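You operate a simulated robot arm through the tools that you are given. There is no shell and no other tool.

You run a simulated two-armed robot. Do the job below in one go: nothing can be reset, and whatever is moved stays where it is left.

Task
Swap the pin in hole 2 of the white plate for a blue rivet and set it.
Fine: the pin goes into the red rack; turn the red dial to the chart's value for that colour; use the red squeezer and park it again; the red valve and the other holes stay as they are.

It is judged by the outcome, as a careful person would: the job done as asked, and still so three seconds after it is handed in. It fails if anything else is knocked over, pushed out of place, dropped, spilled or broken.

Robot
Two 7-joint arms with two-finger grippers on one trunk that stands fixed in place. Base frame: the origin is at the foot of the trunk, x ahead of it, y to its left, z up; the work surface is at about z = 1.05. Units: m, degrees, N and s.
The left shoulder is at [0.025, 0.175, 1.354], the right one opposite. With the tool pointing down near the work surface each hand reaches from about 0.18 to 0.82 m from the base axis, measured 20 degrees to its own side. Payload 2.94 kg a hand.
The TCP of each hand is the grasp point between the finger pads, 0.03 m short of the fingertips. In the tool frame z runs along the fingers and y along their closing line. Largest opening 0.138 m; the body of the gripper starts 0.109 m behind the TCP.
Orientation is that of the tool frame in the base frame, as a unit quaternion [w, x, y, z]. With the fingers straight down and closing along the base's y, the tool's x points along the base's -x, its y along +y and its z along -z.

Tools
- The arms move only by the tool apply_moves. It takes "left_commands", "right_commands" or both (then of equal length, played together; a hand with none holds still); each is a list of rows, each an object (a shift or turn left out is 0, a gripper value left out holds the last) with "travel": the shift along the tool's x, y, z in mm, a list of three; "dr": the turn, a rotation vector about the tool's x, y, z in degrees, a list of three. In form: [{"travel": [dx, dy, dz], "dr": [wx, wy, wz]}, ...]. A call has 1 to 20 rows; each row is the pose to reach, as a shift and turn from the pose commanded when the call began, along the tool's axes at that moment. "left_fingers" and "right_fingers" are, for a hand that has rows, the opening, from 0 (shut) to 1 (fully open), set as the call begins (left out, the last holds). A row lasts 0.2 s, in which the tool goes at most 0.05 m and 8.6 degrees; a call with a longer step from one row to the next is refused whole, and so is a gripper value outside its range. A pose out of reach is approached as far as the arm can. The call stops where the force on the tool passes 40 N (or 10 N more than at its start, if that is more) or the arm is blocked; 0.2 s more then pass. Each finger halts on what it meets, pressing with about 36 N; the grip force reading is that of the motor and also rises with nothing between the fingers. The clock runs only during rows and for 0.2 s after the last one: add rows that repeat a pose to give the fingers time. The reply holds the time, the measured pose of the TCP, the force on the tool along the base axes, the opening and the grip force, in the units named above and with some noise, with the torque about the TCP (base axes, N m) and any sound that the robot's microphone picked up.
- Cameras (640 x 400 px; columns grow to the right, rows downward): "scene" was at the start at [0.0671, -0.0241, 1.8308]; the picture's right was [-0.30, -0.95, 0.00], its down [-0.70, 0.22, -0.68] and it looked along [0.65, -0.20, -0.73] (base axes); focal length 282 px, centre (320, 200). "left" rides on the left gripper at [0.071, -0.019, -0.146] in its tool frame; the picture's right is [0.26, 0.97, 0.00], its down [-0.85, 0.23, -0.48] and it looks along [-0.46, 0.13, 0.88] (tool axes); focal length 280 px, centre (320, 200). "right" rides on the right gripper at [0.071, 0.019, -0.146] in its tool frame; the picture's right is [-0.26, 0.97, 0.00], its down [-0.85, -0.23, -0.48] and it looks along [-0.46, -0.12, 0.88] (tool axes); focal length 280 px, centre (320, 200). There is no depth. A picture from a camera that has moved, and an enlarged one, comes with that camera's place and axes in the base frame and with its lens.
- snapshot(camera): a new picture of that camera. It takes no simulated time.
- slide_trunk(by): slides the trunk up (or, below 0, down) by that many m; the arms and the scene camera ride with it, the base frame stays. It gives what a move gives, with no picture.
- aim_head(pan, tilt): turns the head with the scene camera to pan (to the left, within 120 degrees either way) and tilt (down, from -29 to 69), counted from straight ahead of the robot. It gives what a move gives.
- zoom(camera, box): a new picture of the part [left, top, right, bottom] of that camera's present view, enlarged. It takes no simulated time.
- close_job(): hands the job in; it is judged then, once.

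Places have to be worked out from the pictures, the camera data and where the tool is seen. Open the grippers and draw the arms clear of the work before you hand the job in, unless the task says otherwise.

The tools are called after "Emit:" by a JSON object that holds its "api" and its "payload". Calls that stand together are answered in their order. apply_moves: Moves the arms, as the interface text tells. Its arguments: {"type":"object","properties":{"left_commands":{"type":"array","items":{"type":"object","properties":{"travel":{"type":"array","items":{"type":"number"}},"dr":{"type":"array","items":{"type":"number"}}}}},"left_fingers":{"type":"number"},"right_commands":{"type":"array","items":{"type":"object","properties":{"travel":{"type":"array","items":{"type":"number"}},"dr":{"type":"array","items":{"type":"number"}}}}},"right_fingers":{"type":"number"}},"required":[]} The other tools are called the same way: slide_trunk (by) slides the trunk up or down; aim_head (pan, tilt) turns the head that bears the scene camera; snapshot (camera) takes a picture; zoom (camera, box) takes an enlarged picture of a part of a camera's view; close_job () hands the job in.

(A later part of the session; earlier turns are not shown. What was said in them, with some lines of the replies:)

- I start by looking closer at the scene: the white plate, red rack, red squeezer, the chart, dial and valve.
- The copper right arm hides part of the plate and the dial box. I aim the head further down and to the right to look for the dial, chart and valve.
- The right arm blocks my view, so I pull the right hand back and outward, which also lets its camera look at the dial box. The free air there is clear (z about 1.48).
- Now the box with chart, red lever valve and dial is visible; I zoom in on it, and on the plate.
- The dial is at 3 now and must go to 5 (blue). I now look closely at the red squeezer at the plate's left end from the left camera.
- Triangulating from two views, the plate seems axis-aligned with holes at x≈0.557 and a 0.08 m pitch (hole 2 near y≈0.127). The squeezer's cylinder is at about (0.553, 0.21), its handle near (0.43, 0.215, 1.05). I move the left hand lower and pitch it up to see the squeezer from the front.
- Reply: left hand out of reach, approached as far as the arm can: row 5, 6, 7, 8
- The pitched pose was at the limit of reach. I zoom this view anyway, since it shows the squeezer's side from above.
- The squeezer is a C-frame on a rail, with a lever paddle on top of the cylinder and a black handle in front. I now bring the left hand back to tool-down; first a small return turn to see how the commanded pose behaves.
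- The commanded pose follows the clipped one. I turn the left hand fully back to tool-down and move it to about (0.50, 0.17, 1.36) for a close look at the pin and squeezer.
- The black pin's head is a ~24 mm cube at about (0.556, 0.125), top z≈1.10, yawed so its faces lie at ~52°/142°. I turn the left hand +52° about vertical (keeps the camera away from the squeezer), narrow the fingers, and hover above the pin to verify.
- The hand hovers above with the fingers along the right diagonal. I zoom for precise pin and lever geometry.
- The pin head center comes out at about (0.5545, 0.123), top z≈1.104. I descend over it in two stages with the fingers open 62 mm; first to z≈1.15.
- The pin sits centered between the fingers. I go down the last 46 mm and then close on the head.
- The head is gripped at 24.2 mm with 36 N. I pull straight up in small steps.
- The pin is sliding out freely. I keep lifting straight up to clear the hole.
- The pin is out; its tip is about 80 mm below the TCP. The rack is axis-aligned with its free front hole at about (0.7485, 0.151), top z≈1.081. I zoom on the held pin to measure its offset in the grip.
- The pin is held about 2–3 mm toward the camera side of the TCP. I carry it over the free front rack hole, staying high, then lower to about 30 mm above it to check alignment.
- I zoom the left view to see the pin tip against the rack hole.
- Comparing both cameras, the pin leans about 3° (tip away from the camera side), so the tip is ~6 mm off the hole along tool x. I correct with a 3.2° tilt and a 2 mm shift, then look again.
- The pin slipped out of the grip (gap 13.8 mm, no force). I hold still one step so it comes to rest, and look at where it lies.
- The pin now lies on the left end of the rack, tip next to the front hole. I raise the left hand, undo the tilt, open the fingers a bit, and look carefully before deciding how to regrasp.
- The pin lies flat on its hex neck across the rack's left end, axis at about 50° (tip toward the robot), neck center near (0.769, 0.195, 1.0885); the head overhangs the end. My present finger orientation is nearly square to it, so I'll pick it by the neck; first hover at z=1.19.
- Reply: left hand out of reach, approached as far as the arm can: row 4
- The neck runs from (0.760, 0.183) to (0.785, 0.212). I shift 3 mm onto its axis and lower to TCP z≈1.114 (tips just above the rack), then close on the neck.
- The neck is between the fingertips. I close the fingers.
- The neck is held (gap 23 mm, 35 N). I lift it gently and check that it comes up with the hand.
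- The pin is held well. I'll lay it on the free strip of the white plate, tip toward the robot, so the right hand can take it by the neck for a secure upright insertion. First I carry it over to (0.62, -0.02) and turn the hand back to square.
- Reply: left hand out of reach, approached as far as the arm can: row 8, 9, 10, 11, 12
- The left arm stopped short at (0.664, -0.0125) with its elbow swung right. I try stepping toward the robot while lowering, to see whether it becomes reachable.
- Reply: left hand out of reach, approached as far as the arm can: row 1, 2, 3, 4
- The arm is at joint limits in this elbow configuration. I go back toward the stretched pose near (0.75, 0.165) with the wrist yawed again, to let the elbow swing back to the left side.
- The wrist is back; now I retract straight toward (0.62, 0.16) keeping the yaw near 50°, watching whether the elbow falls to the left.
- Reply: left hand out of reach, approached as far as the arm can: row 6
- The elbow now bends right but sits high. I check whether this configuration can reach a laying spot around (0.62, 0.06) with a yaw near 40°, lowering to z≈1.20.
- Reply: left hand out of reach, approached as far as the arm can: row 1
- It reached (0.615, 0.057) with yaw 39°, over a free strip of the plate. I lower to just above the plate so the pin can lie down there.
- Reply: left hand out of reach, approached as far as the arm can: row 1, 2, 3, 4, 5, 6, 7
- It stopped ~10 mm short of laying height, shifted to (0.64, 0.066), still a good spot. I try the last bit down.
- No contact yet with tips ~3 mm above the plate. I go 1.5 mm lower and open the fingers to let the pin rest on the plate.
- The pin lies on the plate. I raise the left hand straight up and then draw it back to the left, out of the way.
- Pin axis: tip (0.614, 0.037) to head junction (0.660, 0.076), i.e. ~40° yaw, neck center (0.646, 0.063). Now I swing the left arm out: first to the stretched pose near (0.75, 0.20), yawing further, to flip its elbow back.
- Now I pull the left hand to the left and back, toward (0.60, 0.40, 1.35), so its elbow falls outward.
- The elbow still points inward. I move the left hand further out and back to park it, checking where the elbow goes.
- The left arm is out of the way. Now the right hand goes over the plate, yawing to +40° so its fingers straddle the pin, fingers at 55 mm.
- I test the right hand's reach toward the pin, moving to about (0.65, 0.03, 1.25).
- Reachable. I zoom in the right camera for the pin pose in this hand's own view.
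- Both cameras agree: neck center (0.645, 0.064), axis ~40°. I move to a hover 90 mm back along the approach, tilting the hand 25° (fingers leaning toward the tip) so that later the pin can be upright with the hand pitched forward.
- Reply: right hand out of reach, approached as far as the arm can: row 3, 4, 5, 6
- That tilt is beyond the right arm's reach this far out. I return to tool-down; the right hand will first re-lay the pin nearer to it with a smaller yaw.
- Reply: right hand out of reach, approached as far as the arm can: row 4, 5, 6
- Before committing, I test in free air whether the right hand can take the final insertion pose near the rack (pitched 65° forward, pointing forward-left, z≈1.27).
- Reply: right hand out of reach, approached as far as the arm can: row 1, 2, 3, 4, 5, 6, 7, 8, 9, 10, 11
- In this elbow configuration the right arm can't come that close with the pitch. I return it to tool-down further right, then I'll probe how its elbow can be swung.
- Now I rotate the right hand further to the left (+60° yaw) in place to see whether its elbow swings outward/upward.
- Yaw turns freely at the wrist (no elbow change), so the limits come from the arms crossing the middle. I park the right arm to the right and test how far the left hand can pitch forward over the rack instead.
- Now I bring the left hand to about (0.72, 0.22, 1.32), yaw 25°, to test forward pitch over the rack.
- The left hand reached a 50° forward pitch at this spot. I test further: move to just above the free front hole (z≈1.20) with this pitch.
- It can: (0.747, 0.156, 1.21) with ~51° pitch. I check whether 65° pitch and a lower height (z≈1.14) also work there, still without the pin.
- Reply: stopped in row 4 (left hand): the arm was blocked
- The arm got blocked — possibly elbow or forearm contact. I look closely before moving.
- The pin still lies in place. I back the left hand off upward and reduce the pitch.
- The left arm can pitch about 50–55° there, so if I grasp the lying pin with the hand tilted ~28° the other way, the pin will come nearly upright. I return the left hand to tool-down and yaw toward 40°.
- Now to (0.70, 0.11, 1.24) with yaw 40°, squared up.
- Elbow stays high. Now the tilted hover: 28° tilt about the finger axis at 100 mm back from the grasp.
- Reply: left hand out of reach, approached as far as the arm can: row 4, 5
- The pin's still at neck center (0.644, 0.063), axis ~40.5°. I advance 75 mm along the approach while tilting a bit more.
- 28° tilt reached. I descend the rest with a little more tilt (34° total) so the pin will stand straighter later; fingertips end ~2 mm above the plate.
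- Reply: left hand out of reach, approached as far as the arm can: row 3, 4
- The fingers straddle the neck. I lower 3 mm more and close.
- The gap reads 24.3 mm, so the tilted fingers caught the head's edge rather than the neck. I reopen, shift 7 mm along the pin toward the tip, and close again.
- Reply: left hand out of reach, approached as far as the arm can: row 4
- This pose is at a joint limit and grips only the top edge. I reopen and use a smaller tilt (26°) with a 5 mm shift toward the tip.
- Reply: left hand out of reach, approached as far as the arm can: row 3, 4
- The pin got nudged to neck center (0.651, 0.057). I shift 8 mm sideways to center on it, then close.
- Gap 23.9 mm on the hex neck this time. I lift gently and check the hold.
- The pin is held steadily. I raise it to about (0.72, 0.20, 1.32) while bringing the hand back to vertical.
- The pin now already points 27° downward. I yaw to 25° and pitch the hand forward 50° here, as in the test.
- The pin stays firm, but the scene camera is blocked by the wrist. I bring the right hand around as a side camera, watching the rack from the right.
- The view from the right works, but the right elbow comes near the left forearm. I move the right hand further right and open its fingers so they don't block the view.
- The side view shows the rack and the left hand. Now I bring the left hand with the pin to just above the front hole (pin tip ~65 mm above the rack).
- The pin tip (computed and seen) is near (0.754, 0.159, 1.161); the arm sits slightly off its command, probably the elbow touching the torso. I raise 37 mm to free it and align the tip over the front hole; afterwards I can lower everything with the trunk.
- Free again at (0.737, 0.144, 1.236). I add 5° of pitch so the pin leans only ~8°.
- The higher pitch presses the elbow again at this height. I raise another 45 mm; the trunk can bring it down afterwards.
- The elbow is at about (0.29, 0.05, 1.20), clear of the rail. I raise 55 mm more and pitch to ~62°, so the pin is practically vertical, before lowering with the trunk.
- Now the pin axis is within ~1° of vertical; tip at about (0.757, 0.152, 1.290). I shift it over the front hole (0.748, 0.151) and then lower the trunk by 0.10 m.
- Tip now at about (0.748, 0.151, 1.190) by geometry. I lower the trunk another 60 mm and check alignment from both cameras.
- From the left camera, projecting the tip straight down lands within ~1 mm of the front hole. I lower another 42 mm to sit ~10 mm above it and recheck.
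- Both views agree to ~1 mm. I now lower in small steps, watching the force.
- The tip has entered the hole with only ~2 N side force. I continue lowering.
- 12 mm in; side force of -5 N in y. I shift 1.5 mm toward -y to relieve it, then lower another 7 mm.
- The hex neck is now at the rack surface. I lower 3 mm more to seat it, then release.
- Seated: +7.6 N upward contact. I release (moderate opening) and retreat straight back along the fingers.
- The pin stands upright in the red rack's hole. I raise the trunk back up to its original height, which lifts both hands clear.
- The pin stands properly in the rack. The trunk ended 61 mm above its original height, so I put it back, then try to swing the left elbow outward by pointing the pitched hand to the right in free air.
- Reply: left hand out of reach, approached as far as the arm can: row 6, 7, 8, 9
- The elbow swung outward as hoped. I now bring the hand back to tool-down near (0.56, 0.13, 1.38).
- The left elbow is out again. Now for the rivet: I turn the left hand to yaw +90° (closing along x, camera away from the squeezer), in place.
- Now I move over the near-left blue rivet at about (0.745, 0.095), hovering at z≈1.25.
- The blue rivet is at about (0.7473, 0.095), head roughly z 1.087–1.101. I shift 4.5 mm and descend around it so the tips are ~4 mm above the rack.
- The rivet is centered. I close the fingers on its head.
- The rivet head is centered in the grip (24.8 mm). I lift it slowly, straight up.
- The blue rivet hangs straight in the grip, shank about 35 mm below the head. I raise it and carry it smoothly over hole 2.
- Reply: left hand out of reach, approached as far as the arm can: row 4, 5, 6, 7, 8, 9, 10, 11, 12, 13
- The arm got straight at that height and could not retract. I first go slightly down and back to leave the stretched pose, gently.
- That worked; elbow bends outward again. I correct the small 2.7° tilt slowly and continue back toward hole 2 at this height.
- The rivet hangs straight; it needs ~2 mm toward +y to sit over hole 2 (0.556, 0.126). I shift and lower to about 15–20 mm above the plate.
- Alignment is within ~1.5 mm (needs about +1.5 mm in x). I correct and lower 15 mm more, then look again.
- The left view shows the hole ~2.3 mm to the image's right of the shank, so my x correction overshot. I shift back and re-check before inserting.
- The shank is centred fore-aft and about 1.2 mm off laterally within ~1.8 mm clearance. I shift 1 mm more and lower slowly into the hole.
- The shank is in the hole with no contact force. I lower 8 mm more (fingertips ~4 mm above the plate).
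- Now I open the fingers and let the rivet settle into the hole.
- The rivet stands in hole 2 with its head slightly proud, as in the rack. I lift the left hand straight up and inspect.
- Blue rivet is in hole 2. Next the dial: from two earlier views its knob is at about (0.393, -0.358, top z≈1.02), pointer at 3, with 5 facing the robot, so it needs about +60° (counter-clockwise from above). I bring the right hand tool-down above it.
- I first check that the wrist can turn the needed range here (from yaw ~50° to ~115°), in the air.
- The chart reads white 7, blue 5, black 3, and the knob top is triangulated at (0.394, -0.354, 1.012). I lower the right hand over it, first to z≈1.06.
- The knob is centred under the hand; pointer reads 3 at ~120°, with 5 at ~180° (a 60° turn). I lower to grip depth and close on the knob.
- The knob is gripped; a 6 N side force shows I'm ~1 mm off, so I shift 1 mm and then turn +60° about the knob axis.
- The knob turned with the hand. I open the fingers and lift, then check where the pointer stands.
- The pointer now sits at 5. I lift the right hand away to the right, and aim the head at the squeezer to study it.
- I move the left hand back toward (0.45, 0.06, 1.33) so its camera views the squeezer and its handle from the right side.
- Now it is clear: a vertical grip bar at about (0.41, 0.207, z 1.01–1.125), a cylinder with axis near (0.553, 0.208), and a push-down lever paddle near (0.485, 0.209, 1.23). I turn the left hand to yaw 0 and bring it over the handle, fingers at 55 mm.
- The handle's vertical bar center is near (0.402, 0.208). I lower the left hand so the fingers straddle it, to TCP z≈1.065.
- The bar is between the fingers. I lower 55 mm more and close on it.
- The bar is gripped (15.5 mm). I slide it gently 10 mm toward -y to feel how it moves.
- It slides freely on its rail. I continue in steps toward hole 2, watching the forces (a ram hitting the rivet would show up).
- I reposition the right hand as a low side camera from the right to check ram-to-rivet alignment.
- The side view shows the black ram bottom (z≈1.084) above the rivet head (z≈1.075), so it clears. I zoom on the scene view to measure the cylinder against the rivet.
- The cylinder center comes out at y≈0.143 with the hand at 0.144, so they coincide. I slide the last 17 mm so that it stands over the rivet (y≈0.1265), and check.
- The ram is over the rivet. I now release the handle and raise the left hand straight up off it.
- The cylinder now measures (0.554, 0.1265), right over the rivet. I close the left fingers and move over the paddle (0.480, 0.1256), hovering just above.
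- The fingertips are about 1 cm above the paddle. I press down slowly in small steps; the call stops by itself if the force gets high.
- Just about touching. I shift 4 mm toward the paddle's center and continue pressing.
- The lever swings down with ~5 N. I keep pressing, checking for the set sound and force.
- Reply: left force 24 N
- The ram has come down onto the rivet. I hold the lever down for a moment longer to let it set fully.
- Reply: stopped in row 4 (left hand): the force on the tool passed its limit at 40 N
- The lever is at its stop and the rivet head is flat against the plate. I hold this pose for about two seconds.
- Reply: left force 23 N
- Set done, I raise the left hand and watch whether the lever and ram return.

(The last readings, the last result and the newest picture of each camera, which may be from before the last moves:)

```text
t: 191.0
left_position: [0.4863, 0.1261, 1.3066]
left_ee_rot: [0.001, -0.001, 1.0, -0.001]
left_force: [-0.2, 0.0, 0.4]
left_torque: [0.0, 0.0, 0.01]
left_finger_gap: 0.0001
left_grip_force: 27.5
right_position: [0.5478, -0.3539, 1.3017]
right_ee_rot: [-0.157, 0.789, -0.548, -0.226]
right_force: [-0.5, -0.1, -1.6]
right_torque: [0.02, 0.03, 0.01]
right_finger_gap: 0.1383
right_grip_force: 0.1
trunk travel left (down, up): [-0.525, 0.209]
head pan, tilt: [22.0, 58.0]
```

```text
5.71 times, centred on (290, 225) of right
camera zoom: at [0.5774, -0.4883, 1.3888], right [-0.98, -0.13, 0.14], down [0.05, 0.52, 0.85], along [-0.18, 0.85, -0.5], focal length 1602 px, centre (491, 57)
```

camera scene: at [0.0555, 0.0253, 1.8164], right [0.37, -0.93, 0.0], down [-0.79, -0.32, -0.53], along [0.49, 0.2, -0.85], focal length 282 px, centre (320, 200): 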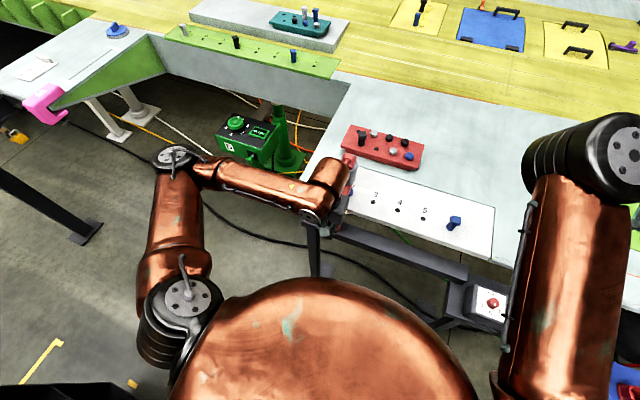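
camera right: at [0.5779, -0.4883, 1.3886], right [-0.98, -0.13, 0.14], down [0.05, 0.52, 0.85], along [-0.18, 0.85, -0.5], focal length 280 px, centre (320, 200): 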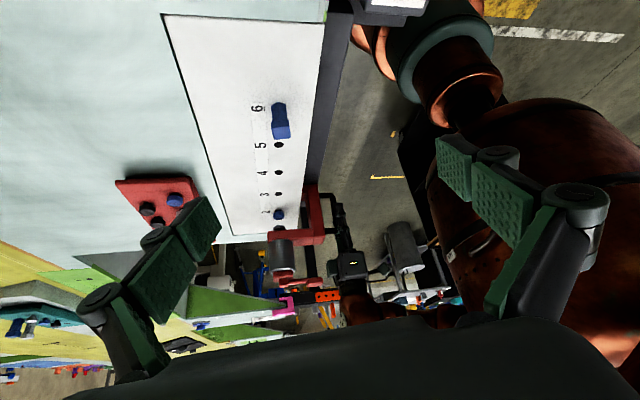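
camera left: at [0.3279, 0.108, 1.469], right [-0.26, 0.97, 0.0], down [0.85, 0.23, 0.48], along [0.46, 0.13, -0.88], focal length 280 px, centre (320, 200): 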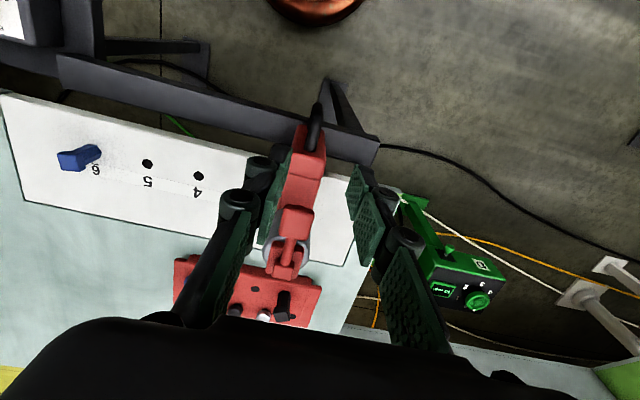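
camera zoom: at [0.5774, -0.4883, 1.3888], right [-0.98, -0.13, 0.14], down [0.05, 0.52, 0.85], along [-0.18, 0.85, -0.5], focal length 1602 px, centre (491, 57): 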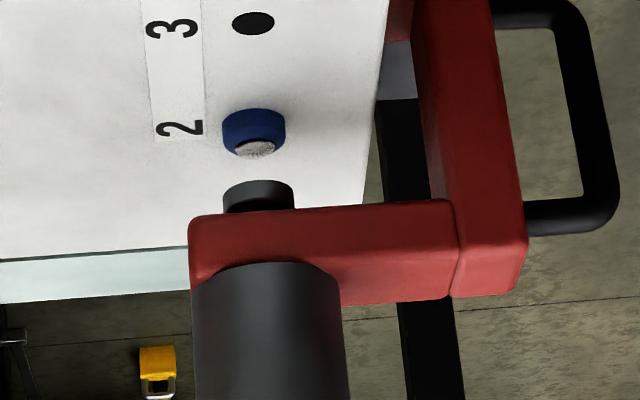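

The rivet is set (flush, with the set mark on top), and lever and ram have returned. Now I go back to the handle to park the squeezer: back and up first, fingers opening to 55 mm.

Emit:
{"api": "apply_moves", "payload": {"left_commands": [{"travel": [5, 0, -15]}, {"travel": [25, 0, -15]}, {"travel": [48, 0, -15]}, {"travel": [70, 0, -15]}, {"travel": [86, 0, -15]}, {"travel": [86, 0, -15]}, {"travel": [86, 0, -15]}], "left_fingers": 0.4}}

Emit:
{"api": "apply_moves", "payload": {"left_commands": [{"travel": [0, 0, 30]}, {"travel": [0, 0, 65]}, {"travel": [0, 0, 100]}, {"travel": [0, 0, 135]}, {"travel": [0, 0, 170]}, {"travel": [0, 0, 200]}, {"travel": [0, 0, 200]}]}}

Emit:
{"api": "zoom", "payload": {"camera": "left", "box": [230, 70, 410, 260]}}

```text
t: 192.6
left_position: [0.3995, 0.1273, 1.3229]
left_ee_rot: [0.003, 0.0, 1.0, -0.001]
left_force: [0.0, 0.7, 0.1]
left_torque: [0.03, -0.03, 0.02]
left_finger_gap: 0.0552
left_grip_force: 0.1
right_position: [0.5491, -0.3529, 1.3015]
right_ee_rot: [-0.157, 0.789, -0.548, -0.227]
right_force: [-0.1, 0.8, 1.2]
right_torque: [-0.01, -0.03, 0.01]
right_finger_gap: 0.1379
right_grip_force: 0.1
trunk travel left (down, up): [-0.525, 0.209]
head pan, tilt: [22.0, 58.0]
```

```text
t: 194.2
left_position: [0.4021, 0.1239, 1.1213]
left_ee_rot: [0.003, 0.0, 1.0, -0.001]
left_force: [0.1, 1.0, -0.2]
left_torque: [0.02, -0.02, 0.05]
left_finger_gap: 0.0554
left_grip_force: 0.2
right_position: [0.5476, -0.3538, 1.3027]
right_ee_rot: [-0.158, 0.789, -0.549, -0.226]
right_force: [-0.8, 0.3, -0.1]
right_torque: [0.01, -0.03, -0.02]
right_finger_gap: 0.1382
right_grip_force: 0.0
trunk travel left (down, up): [-0.525, 0.209]
head pan, tilt: [22.0, 58.0]
```

```text
2.11 times, centred on (320, 165) of left
camera zoom: at [0.3312, 0.1058, 1.2662], right [-0.26, 0.96, 0.0], down [0.85, 0.23, 0.48], along [0.46, 0.12, -0.88], focal length 590 px, centre (320, 274)
```

zoom: 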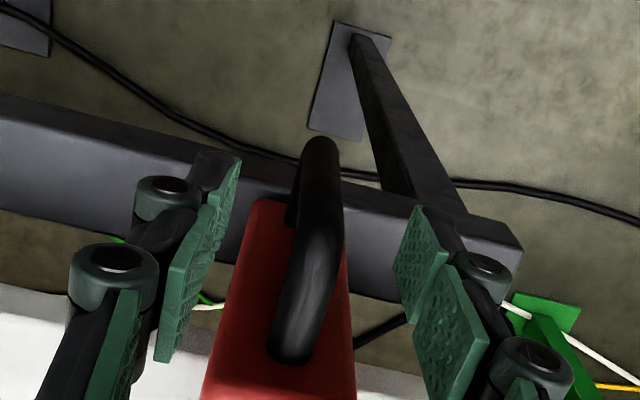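

The bar is between the fingers again. I lower the rest and close on it.

Emit:
{"api": "apply_moves", "payload": {"left_commands": [{"travel": [1, 1, 20]}, {"travel": [1, 1, 40]}, {"travel": [1, 1, 57]}, {"travel": [1, 1, 57]}]}}

Emit:
{"api": "apply_moves", "payload": {"left_commands": [{"travel": [0, 0, 0]}, {"travel": [0, 0, 0]}, {"travel": [0, 0, 0]}, {"travel": [0, 0, 0]}], "left_fingers": 0.02}}

```text
t: 195.2
left_position: [0.4009, 0.1255, 1.0664]
left_ee_rot: [0.002, 0.0, 1.0, -0.001]
left_force: [0.1, 0.9, 0.0]
left_torque: [-0.04, 0.01, 0.0]
left_finger_gap: 0.055
left_grip_force: 0.0
right_position: [0.5479, -0.3528, 1.3016]
right_ee_rot: [-0.157, 0.789, -0.548, -0.227]
right_force: [0.1, 0.7, 0.3]
right_torque: [-0.01, 0.01, 0.01]
right_finger_gap: 0.1382
right_grip_force: 0.1
trunk travel left (down, up): [-0.525, 0.209]
head pan, tilt: [22.0, 58.0]
```

```text
t: 196.2
left_position: [0.4004, 0.1251, 1.0668]
left_ee_rot: [0.001, -0.001, 1.0, -0.001]
left_force: [0.0, 2.0, -1.6]
left_torque: [0.03, -0.1, 0.03]
left_finger_gap: 0.0159
left_grip_force: 40.6
right_position: [0.5482, -0.3539, 1.3027]
right_ee_rot: [-0.158, 0.789, -0.548, -0.227]
right_force: [0.1, 0.6, -0.9]
right_torque: [0.01, 0.01, 0.01]
right_finger_gap: 0.1379
right_grip_force: 0.1
trunk travel left (down, up): [-0.525, 0.209]
head pan, tilt: [22.0, 58.0]
```

Gripped. I slide it back toward the park end, 72 mm first.

Emit:
{"api": "apply_moves", "payload": {"left_commands": [{"travel": [0, 4, 0]}, {"travel": [0, 11, 0]}, {"travel": [0, 19, 0]}, {"travel": [0, 27, 0]}, {"travel": [0, 35, 0]}, {"travel": [0, 43, 0]}, {"travel": [0, 51, 0]}, {"travel": [0, 59, 0]}, {"travel": [0, 66, 0]}, {"travel": [0, 72, 0]}, {"travel": [0, 72, 0]}]}}

Emit:
{"api": "snapshot", "payload": {"camera": "left"}}

Emit:
{"api": "zoom", "payload": {"camera": "right", "box": [230, 170, 370, 300]}}

```text
t: 198.6
left_position: [0.4006, 0.1984, 1.0664]
left_ee_rot: [0.003, 0.0, 1.0, 0.0]
left_force: [4.4, 0.2, 3.9]
left_torque: [-0.03, -0.09, -0.07]
left_finger_gap: 0.0153
left_grip_force: 41.4
right_position: [0.5481, -0.3534, 1.3018]
right_ee_rot: [-0.157, 0.789, -0.549, -0.227]
right_force: [0.3, 0.2, -0.2]
right_torque: [0.01, -0.02, 0.0]
right_finger_gap: 0.138
right_grip_force: 0.2
trunk travel left (down, up): [-0.525, 0.209]
head pan, tilt: [22.0, 58.0]
```

```text
taken
camera left: at [0.33, 0.1804, 1.2113], right [-0.26, 0.96, 0.0], down [0.85, 0.23, 0.48], along [0.46, 0.12, -0.88], focal length 280 px, centre (320, 200)
```

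left: 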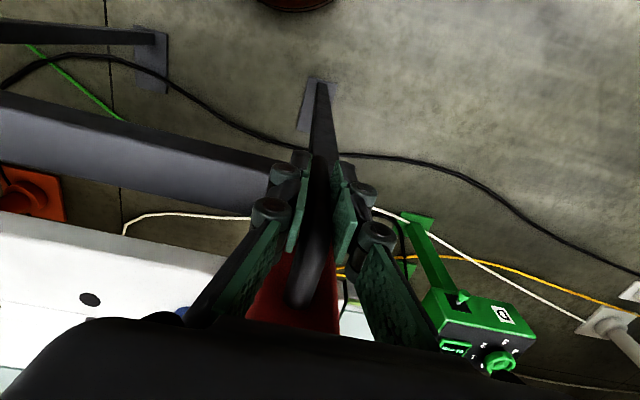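

```text
3.08 times, centred on (300, 235) of right
camera zoom: at [0.5776, -0.4886, 1.3886], right [-0.98, -0.13, 0.14], down [0.05, 0.52, 0.85], along [-0.18, 0.85, -0.5], focal length 863 px, centre (382, 92)
```

zoom: 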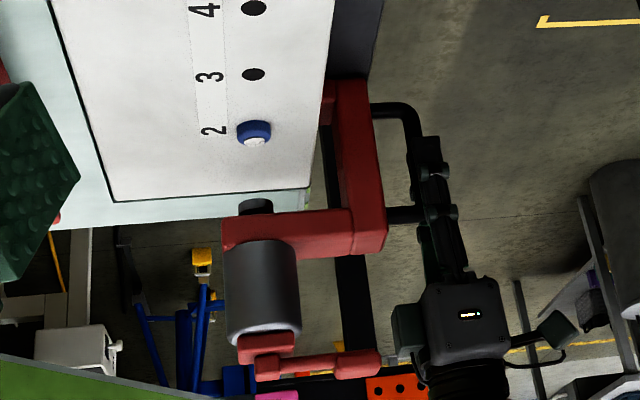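

I slide the last ~11 mm to its original place, watching for the end stop.

Emit:
{"api": "apply_moves", "payload": {"left_commands": [{"travel": [0, 4, 0]}, {"travel": [0, 8, 0]}, {"travel": [0, 11, 0]}, {"travel": [0, 11, 0]}]}}

Emit:
{"api": "zoom", "payload": {"camera": "scene", "box": [270, 120, 400, 260]}}

```text
t: 199.6
left_position: [0.4005, 0.2097, 1.0674]
left_ee_rot: [0.003, 0.001, 1.0, -0.002]
left_force: [6.6, 0.3, 3.6]
left_torque: [0.04, -0.54, -0.01]
left_finger_gap: 0.0153
left_grip_force: 41.5
right_position: [0.5493, -0.3536, 1.303]
right_ee_rot: [-0.157, 0.79, -0.548, -0.227]
right_force: [-0.6, 0.4, 0.0]
right_torque: [0.03, 0.0, -0.02]
right_finger_gap: 0.1383
right_grip_force: 0.1
trunk travel left (down, up): [-0.525, 0.209]
head pan, tilt: [22.0, 58.0]
```

```text
2.86 times, centred on (335, 190) of scene
camera zoom: at [0.0559, 0.0255, 1.8164], right [0.37, -0.93, 0.0], down [-0.79, -0.32, -0.53], along [0.49, 0.2, -0.85], focal length 804 px, centre (277, 229)
```

zoom: 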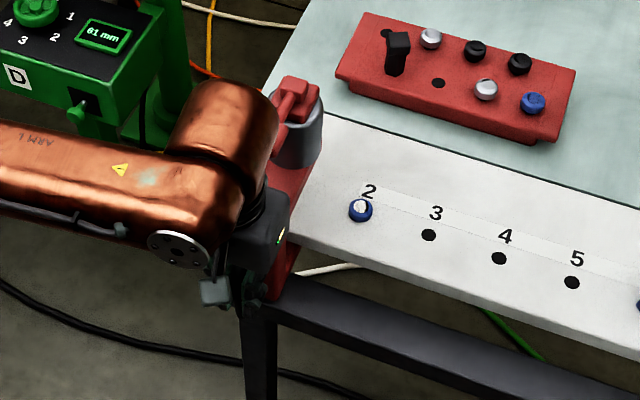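

Emit:
{"api": "apply_moves", "payload": {"left_commands": [{"travel": [0, 1, 0]}, {"travel": [0, 2, 0]}, {"travel": [0, 2, 0]}]}}

```text
t: 200.4
left_position: [0.4003, 0.2096, 1.0668]
left_ee_rot: [0.003, 0.0, 1.0, 0.0]
left_force: [6.1, -1.7, 11.3]
left_torque: [-0.11, 0.18, -0.05]
left_finger_gap: 0.0154
left_grip_force: 40.8
right_position: [0.5482, -0.3535, 1.3025]
right_ee_rot: [-0.158, 0.789, -0.548, -0.227]
right_force: [0.4, -0.1, -0.5]
right_torque: [0.04, -0.01, 0.04]
right_finger_gap: 0.1381
right_grip_force: 0.0
trunk travel left (down, up): [-0.525, 0.209]
head pan, tilt: [22.0, 58.0]
```

Emit:
{"api": "apply_moves", "payload": {"left_commands": [{"travel": [0, 1, 0]}, {"travel": [0, 2, 0]}, {"travel": [0, 2, 0]}]}}

Emit:
{"api": "snapshot", "payload": {"camera": "left"}}

```text
t: 201.2
left_position: [0.4011, 0.2113, 1.0663]
left_ee_rot: [0.003, 0.001, 1.0, -0.002]
left_force: [6.9, -15.7, 4.9]
left_torque: [-0.51, -0.86, -0.12]
left_finger_gap: 0.0155
left_grip_force: 41.6
right_position: [0.5475, -0.3572, 1.3017]
right_ee_rot: [-0.157, 0.789, -0.548, -0.227]
right_force: [-1.1, 0.2, -0.4]
right_torque: [0.01, -0.01, 0.0]
right_finger_gap: 0.138
right_grip_force: 0.1
trunk travel left (down, up): [-0.525, 0.209]
head pan, tilt: [22.0, 58.0]
```

```text
taken
camera left: at [0.3301, 0.1923, 1.2114], right [-0.26, 0.97, 0.0], down [0.85, 0.23, 0.48], along [0.46, 0.12, -0.88], focal length 280 px, centre (320, 200)
```

left: 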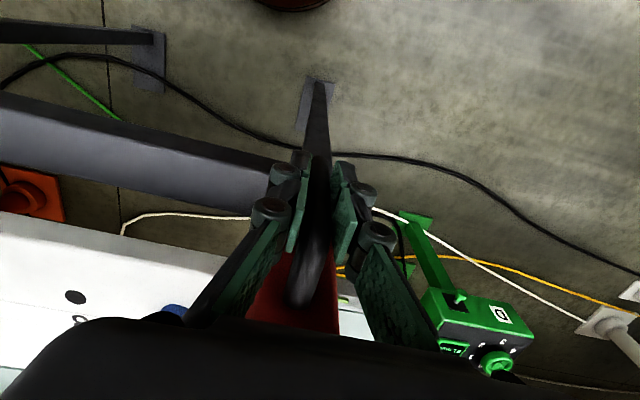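

A firm stop at y≈0.2105: it is back in its park position. I relax the push by 2 mm, release and raise the hand.

Emit:
{"api": "apply_moves", "payload": {"left_commands": [{"travel": [0, -2, 0]}, {"travel": [0, -2, 0]}]}}

Emit:
{"api": "apply_moves", "payload": {"left_commands": [{"travel": [0, 0, 0]}, {"travel": [0, 0, 0]}, {"travel": [0, 0, 0]}], "left_fingers": 0.35}}

Emit:
{"api": "apply_moves", "payload": {"left_commands": [{"travel": [0, 0, -25]}, {"travel": [0, 0, -55]}, {"travel": [0, 0, -90]}, {"travel": [0, 0, -125]}, {"travel": [0, 0, -160]}, {"travel": [0, 0, -195]}, {"travel": [0, 0, -230]}, {"travel": [0, 0, -260]}, {"travel": [0, 0, -290]}]}}

Emit:
{"api": "snapshot", "payload": {"camera": "scene"}}

Emit:
{"api": "snapshot", "payload": {"camera": "right"}}

```text
t: 201.8
left_position: [0.401, 0.2099, 1.0658]
left_ee_rot: [0.002, 0.0, 1.0, 0.0]
left_force: [7.9, -9.5, 11.6]
left_torque: [-0.19, 0.2, -0.07]
left_finger_gap: 0.0153
left_grip_force: 41.1
right_position: [0.5491, -0.3547, 1.3018]
right_ee_rot: [-0.158, 0.789, -0.549, -0.227]
right_force: [0.2, 0.0, -0.3]
right_torque: [0.04, 0.03, -0.03]
right_finger_gap: 0.1381
right_grip_force: 0.0
trunk travel left (down, up): [-0.525, 0.209]
head pan, tilt: [22.0, 58.0]
```

```text
t: 202.6
left_position: [0.4002, 0.2117, 1.0653]
left_ee_rot: [0.002, -0.001, 1.0, -0.001]
left_force: [0.0, -0.4, -0.3]
left_torque: [-0.05, 0.02, 0.02]
left_finger_gap: 0.0484
left_grip_force: 0.0
right_position: [0.5476, -0.3527, 1.3039]
right_ee_rot: [-0.156, 0.79, -0.548, -0.227]
right_force: [0.3, 0.1, -0.3]
right_torque: [-0.04, -0.03, 0.0]
right_finger_gap: 0.138
right_grip_force: 0.0
trunk travel left (down, up): [-0.525, 0.209]
head pan, tilt: [22.0, 58.0]
```

```text
t: 204.6
left_position: [0.399, 0.2098, 1.3549]
left_ee_rot: [0.001, -0.001, 1.0, -0.001]
left_force: [-0.4, 0.0, -0.4]
left_torque: [0.01, 0.02, 0.0]
left_finger_gap: 0.048
left_grip_force: 0.0
right_position: [0.5479, -0.3538, 1.3026]
right_ee_rot: [-0.157, 0.789, -0.549, -0.226]
right_force: [-0.2, 0.8, -0.4]
right_torque: [-0.01, -0.02, -0.01]
right_finger_gap: 0.1381
right_grip_force: 0.1
trunk travel left (down, up): [-0.525, 0.209]
head pan, tilt: [22.0, 58.0]
```

```text
taken
camera scene: at [0.0545, 0.0245, 1.8164], right [0.37, -0.93, 0.0], down [-0.79, -0.32, -0.53], along [0.49, 0.2, -0.85], focal length 282 px, centre (320, 200)
```

scene: 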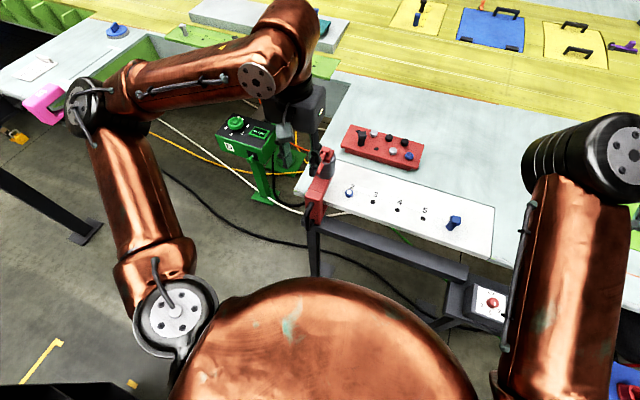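

```text
taken
camera right: at [0.5769, -0.489, 1.3888], right [-0.98, -0.13, 0.14], down [0.05, 0.52, 0.85], along [-0.18, 0.85, -0.5], focal length 280 px, centre (320, 200)
```

right: 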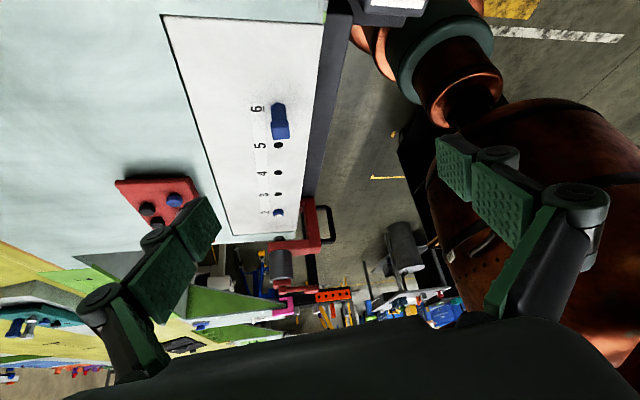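

Everything seems in place. I draw both arms further clear of the work: left hand up and to the left, right hand up and to the right.

Emit:
{"api": "apply_moves", "payload": {"left_commands": [{"travel": [0, 12, -15]}, {"travel": [0, 26, -30]}, {"travel": [0, 42, -50]}, {"travel": [0, 60, -70]}, {"travel": [0, 80, -90]}, {"travel": [0, 100, -100]}, {"travel": [0, 120, -100]}, {"travel": [0, 130, -100]}], "left_fingers": 1.0, "right_commands": [{"travel": [-5, 5, -10], "dr": [0, 4, 0]}, {"travel": [-5, 15, -25], "dr": [0, 8, 0]}, {"travel": [0, 25, -45], "dr": [0, 12, 0]}, {"travel": [10, 35, -65], "dr": [0, 16, 0]}, {"travel": [20, 45, -85], "dr": [0, 20, 0]}, {"travel": [30, 55, -105], "dr": [0, 24, 0]}, {"travel": [40, 65, -125], "dr": [0, 28, 0]}, {"travel": [50, 75, -145], "dr": [0, 32, 0]}], "right_fingers": 1.0}}

Emit:
{"api": "aim_head", "payload": {"pan": 5, "tilt": 55}}

Emit:
{"api": "snapshot", "payload": {"camera": "scene"}}

Emit:
{"api": "zoom", "payload": {"camera": "scene", "box": [240, 130, 440, 255]}}

```text
t: 206.4
left_position: [0.3987, 0.3419, 1.4544]
left_ee_rot: [0.002, 0.001, 1.0, -0.001]
left_force: [-0.3, -0.6, 0.5]
left_torque: [0.03, -0.02, 0.02]
left_finger_gap: 0.1379
left_grip_force: 0.1
right_position: [0.5184, -0.4922, 1.4003]
right_ee_rot: [0.001, 0.821, -0.571, 0.001]
right_force: [0.9, -0.5, -0.4]
right_torque: [-0.02, 0.0, 0.01]
right_finger_gap: 0.1378
right_grip_force: 0.1
trunk travel left (down, up): [-0.525, 0.209]
head pan, tilt: [22.0, 58.0]
```

```text
t: 207.2
left_position: [0.4, 0.342, 1.4538]
left_ee_rot: [0.003, -0.002, 1.0, -0.001]
left_force: [0.4, 0.4, -0.8]
left_torque: [-0.02, 0.01, 0.02]
left_finger_gap: 0.1377
left_grip_force: 0.1
right_position: [0.5174, -0.4918, 1.3989]
right_ee_rot: [0.0, 0.821, -0.571, 0.0]
right_force: [-0.5, -0.1, 0.5]
right_torque: [0.04, 0.01, 0.0]
right_finger_gap: 0.1378
right_grip_force: 0.0
trunk travel left (down, up): [-0.525, 0.209]
head pan, tilt: [5.0, 55.0]
```

```text
taken
camera scene: at [0.0629, 0.0061, 1.8201], right [0.09, -1.0, 0.0], down [-0.82, -0.07, -0.57], along [0.57, 0.05, -0.82], focal length 282 px, centre (320, 200)
```

scene: 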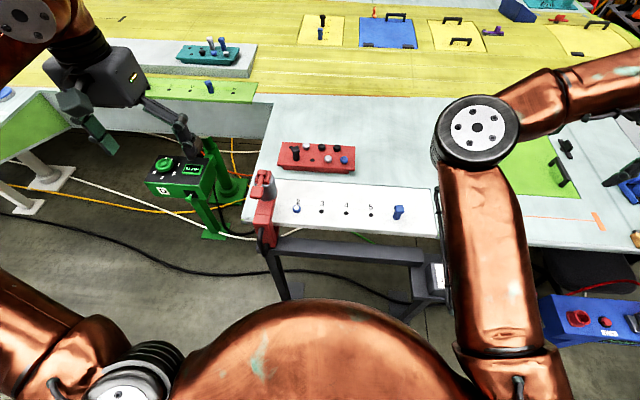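

```text
3.20 times, centred on (340, 192) of scene
camera zoom: at [0.0629, 0.0061, 1.8201], right [0.09, -1.0, 0.0], down [-0.82, -0.07, -0.57], along [0.57, 0.05, -0.82], focal length 901 px, centre (256, 224)
```

zoom: 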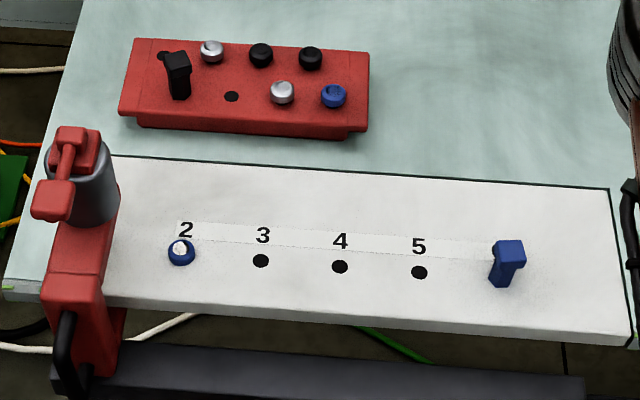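

Looks right. I compare with the initial view (same head angles) to verify the squeezer's park position and rack, and check the dial and valve.

Emit:
{"api": "aim_head", "payload": {"pan": 10, "tilt": 55}}

Emit:
{"api": "zoom", "payload": {"camera": "scene", "box": [240, 130, 440, 255]}}

Emit:
{"api": "snapshot", "payload": {"camera": "right"}}

Emit:
{"api": "zoom", "payload": {"camera": "scene", "box": [250, 150, 330, 250]}}

```text
t: 207.9
left_position: [0.4001, 0.3416, 1.455]
left_ee_rot: [0.003, -0.001, 1.0, -0.001]
left_force: [0.7, 0.0, 0.4]
left_torque: [0.0, -0.05, 0.01]
left_finger_gap: 0.138
left_grip_force: 0.1
right_position: [0.5181, -0.492, 1.3989]
right_ee_rot: [0.001, 0.821, -0.571, -0.001]
right_force: [-0.3, 0.0, -0.2]
right_torque: [-0.01, 0.03, 0.0]
right_finger_gap: 0.1379
right_grip_force: 0.0
trunk travel left (down, up): [-0.525, 0.209]
head pan, tilt: [10.0, 55.0]
```

```text
3.20 times, centred on (340, 192) of scene
camera zoom: at [0.062, 0.0121, 1.8201], right [0.17, -0.98, 0.0], down [-0.81, -0.14, -0.57], along [0.56, 0.1, -0.82], focal length 901 px, centre (256, 224)
```

zoom: 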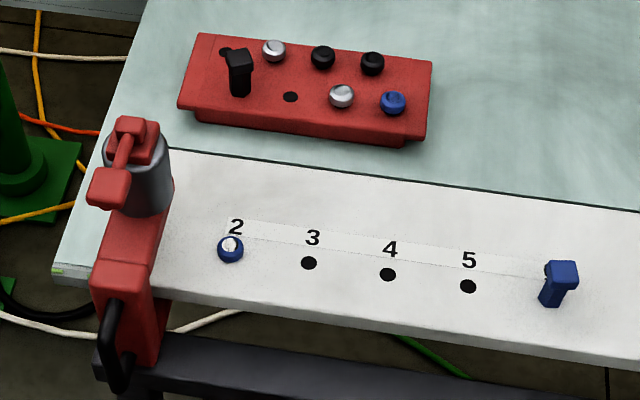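

```text
taken
camera right: at [0.5237, -0.5648, 1.5453], right [-1.0, -0.09, 0.0], down [-0.08, 0.88, 0.48], along [-0.04, 0.47, -0.88], focal length 280 px, centre (320, 200)
```

right: 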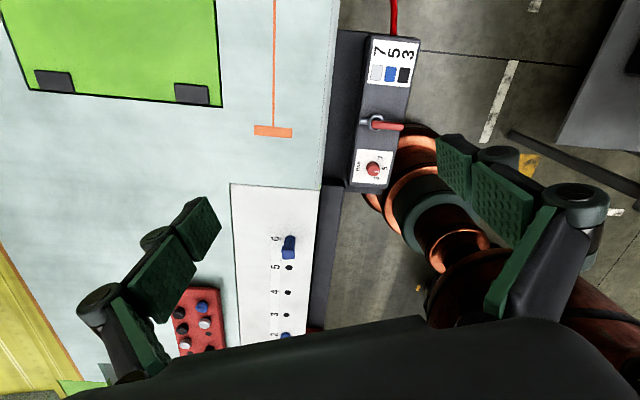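

```text
4.00 times, centred on (290, 200) of scene
camera zoom: at [0.062, 0.0121, 1.8201], right [0.17, -0.98, 0.0], down [-0.81, -0.14, -0.57], along [0.56, 0.1, -0.82], focal length 1126 px, centre (440, 200)
```

zoom: 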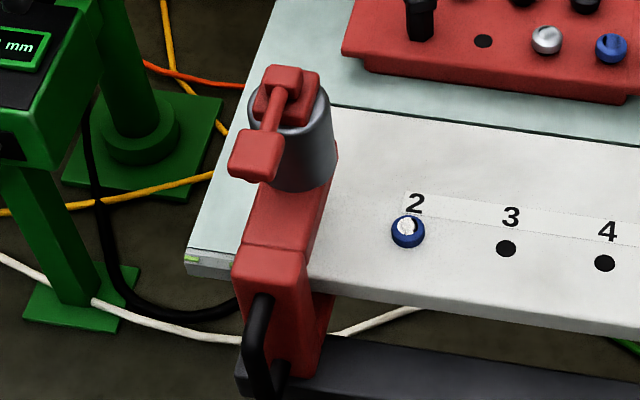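

Emit:
{"api": "zoom", "payload": {"camera": "right", "box": [330, 30, 440, 200]}}

Emit:
{"api": "zoom", "payload": {"camera": "scene", "box": [285, 130, 385, 190]}}

```text
2.35 times, centred on (385, 115) of right
camera zoom: at [0.5237, -0.5648, 1.5453], right [-1.0, -0.09, 0.0], down [-0.08, 0.88, 0.48], along [-0.04, 0.47, -0.88], focal length 660 px, centre (167, 400)
```

zoom: 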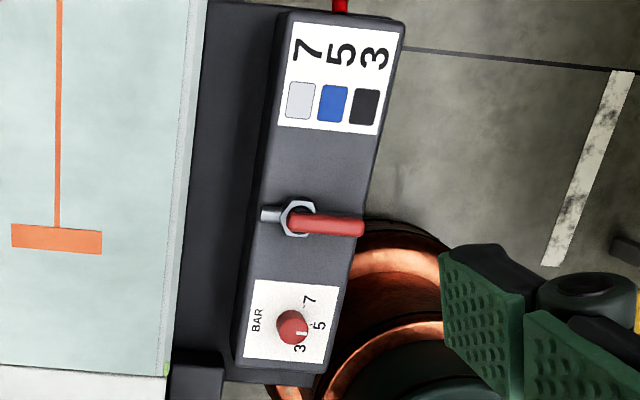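

```text
6.40 times, centred on (335, 160) of scene
camera zoom: at [0.062, 0.0121, 1.8201], right [0.17, -0.98, 0.0], down [-0.81, -0.14, -0.57], along [0.56, 0.1, -0.82], focal length 1802 px, centre (224, 456)
```

zoom: 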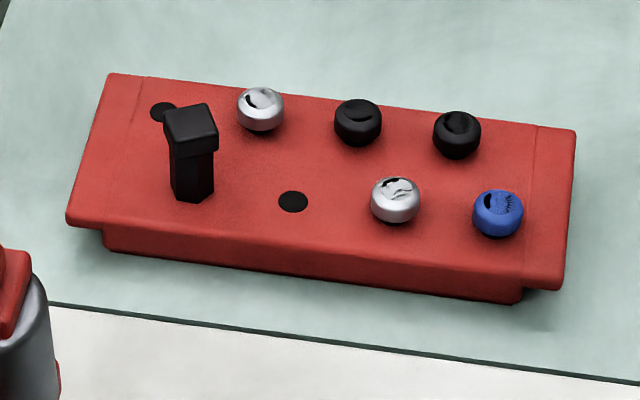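

The work checks out:
- **Rack:** the pin stands in the red rack, and the other rivets are untouched.
- **Hole 2:** the blue rivet is set.
- **Dial:** it reads 5, and the valve is unchanged.
- **Squeezer:** it is back at its park stop.

Grippers are open and both arms are clear, so I hand the job in.

Emit:
{"api": "close_job", "payload": {}}

```text
The job is handed in.
```

The job is handed in: the pin from hole 2 is in the red rack, and a blue rivet is set in its place.

- **Pin:** it slipped out of the gripper once and fell a few centimetres onto the rack. I picked it up again and seated it upright in the rack's free front hole. None of the other rivets in the rack appeared to move.
- **Rivet:** a blue rivet from the rack went into hole 2. I moved the red squeezer over it and pressed the lever until the head was flat on the plate and showed the set mark.
- **Dial:** it now reads 5, the chart's value for blue.
- **Squeezer:** it is back against its park stop, in the same place as in the first pictures.
- **Left alone:** the red valve and the other holes look as they did at the start.

Both grippers are open and the arms are clear of the work.
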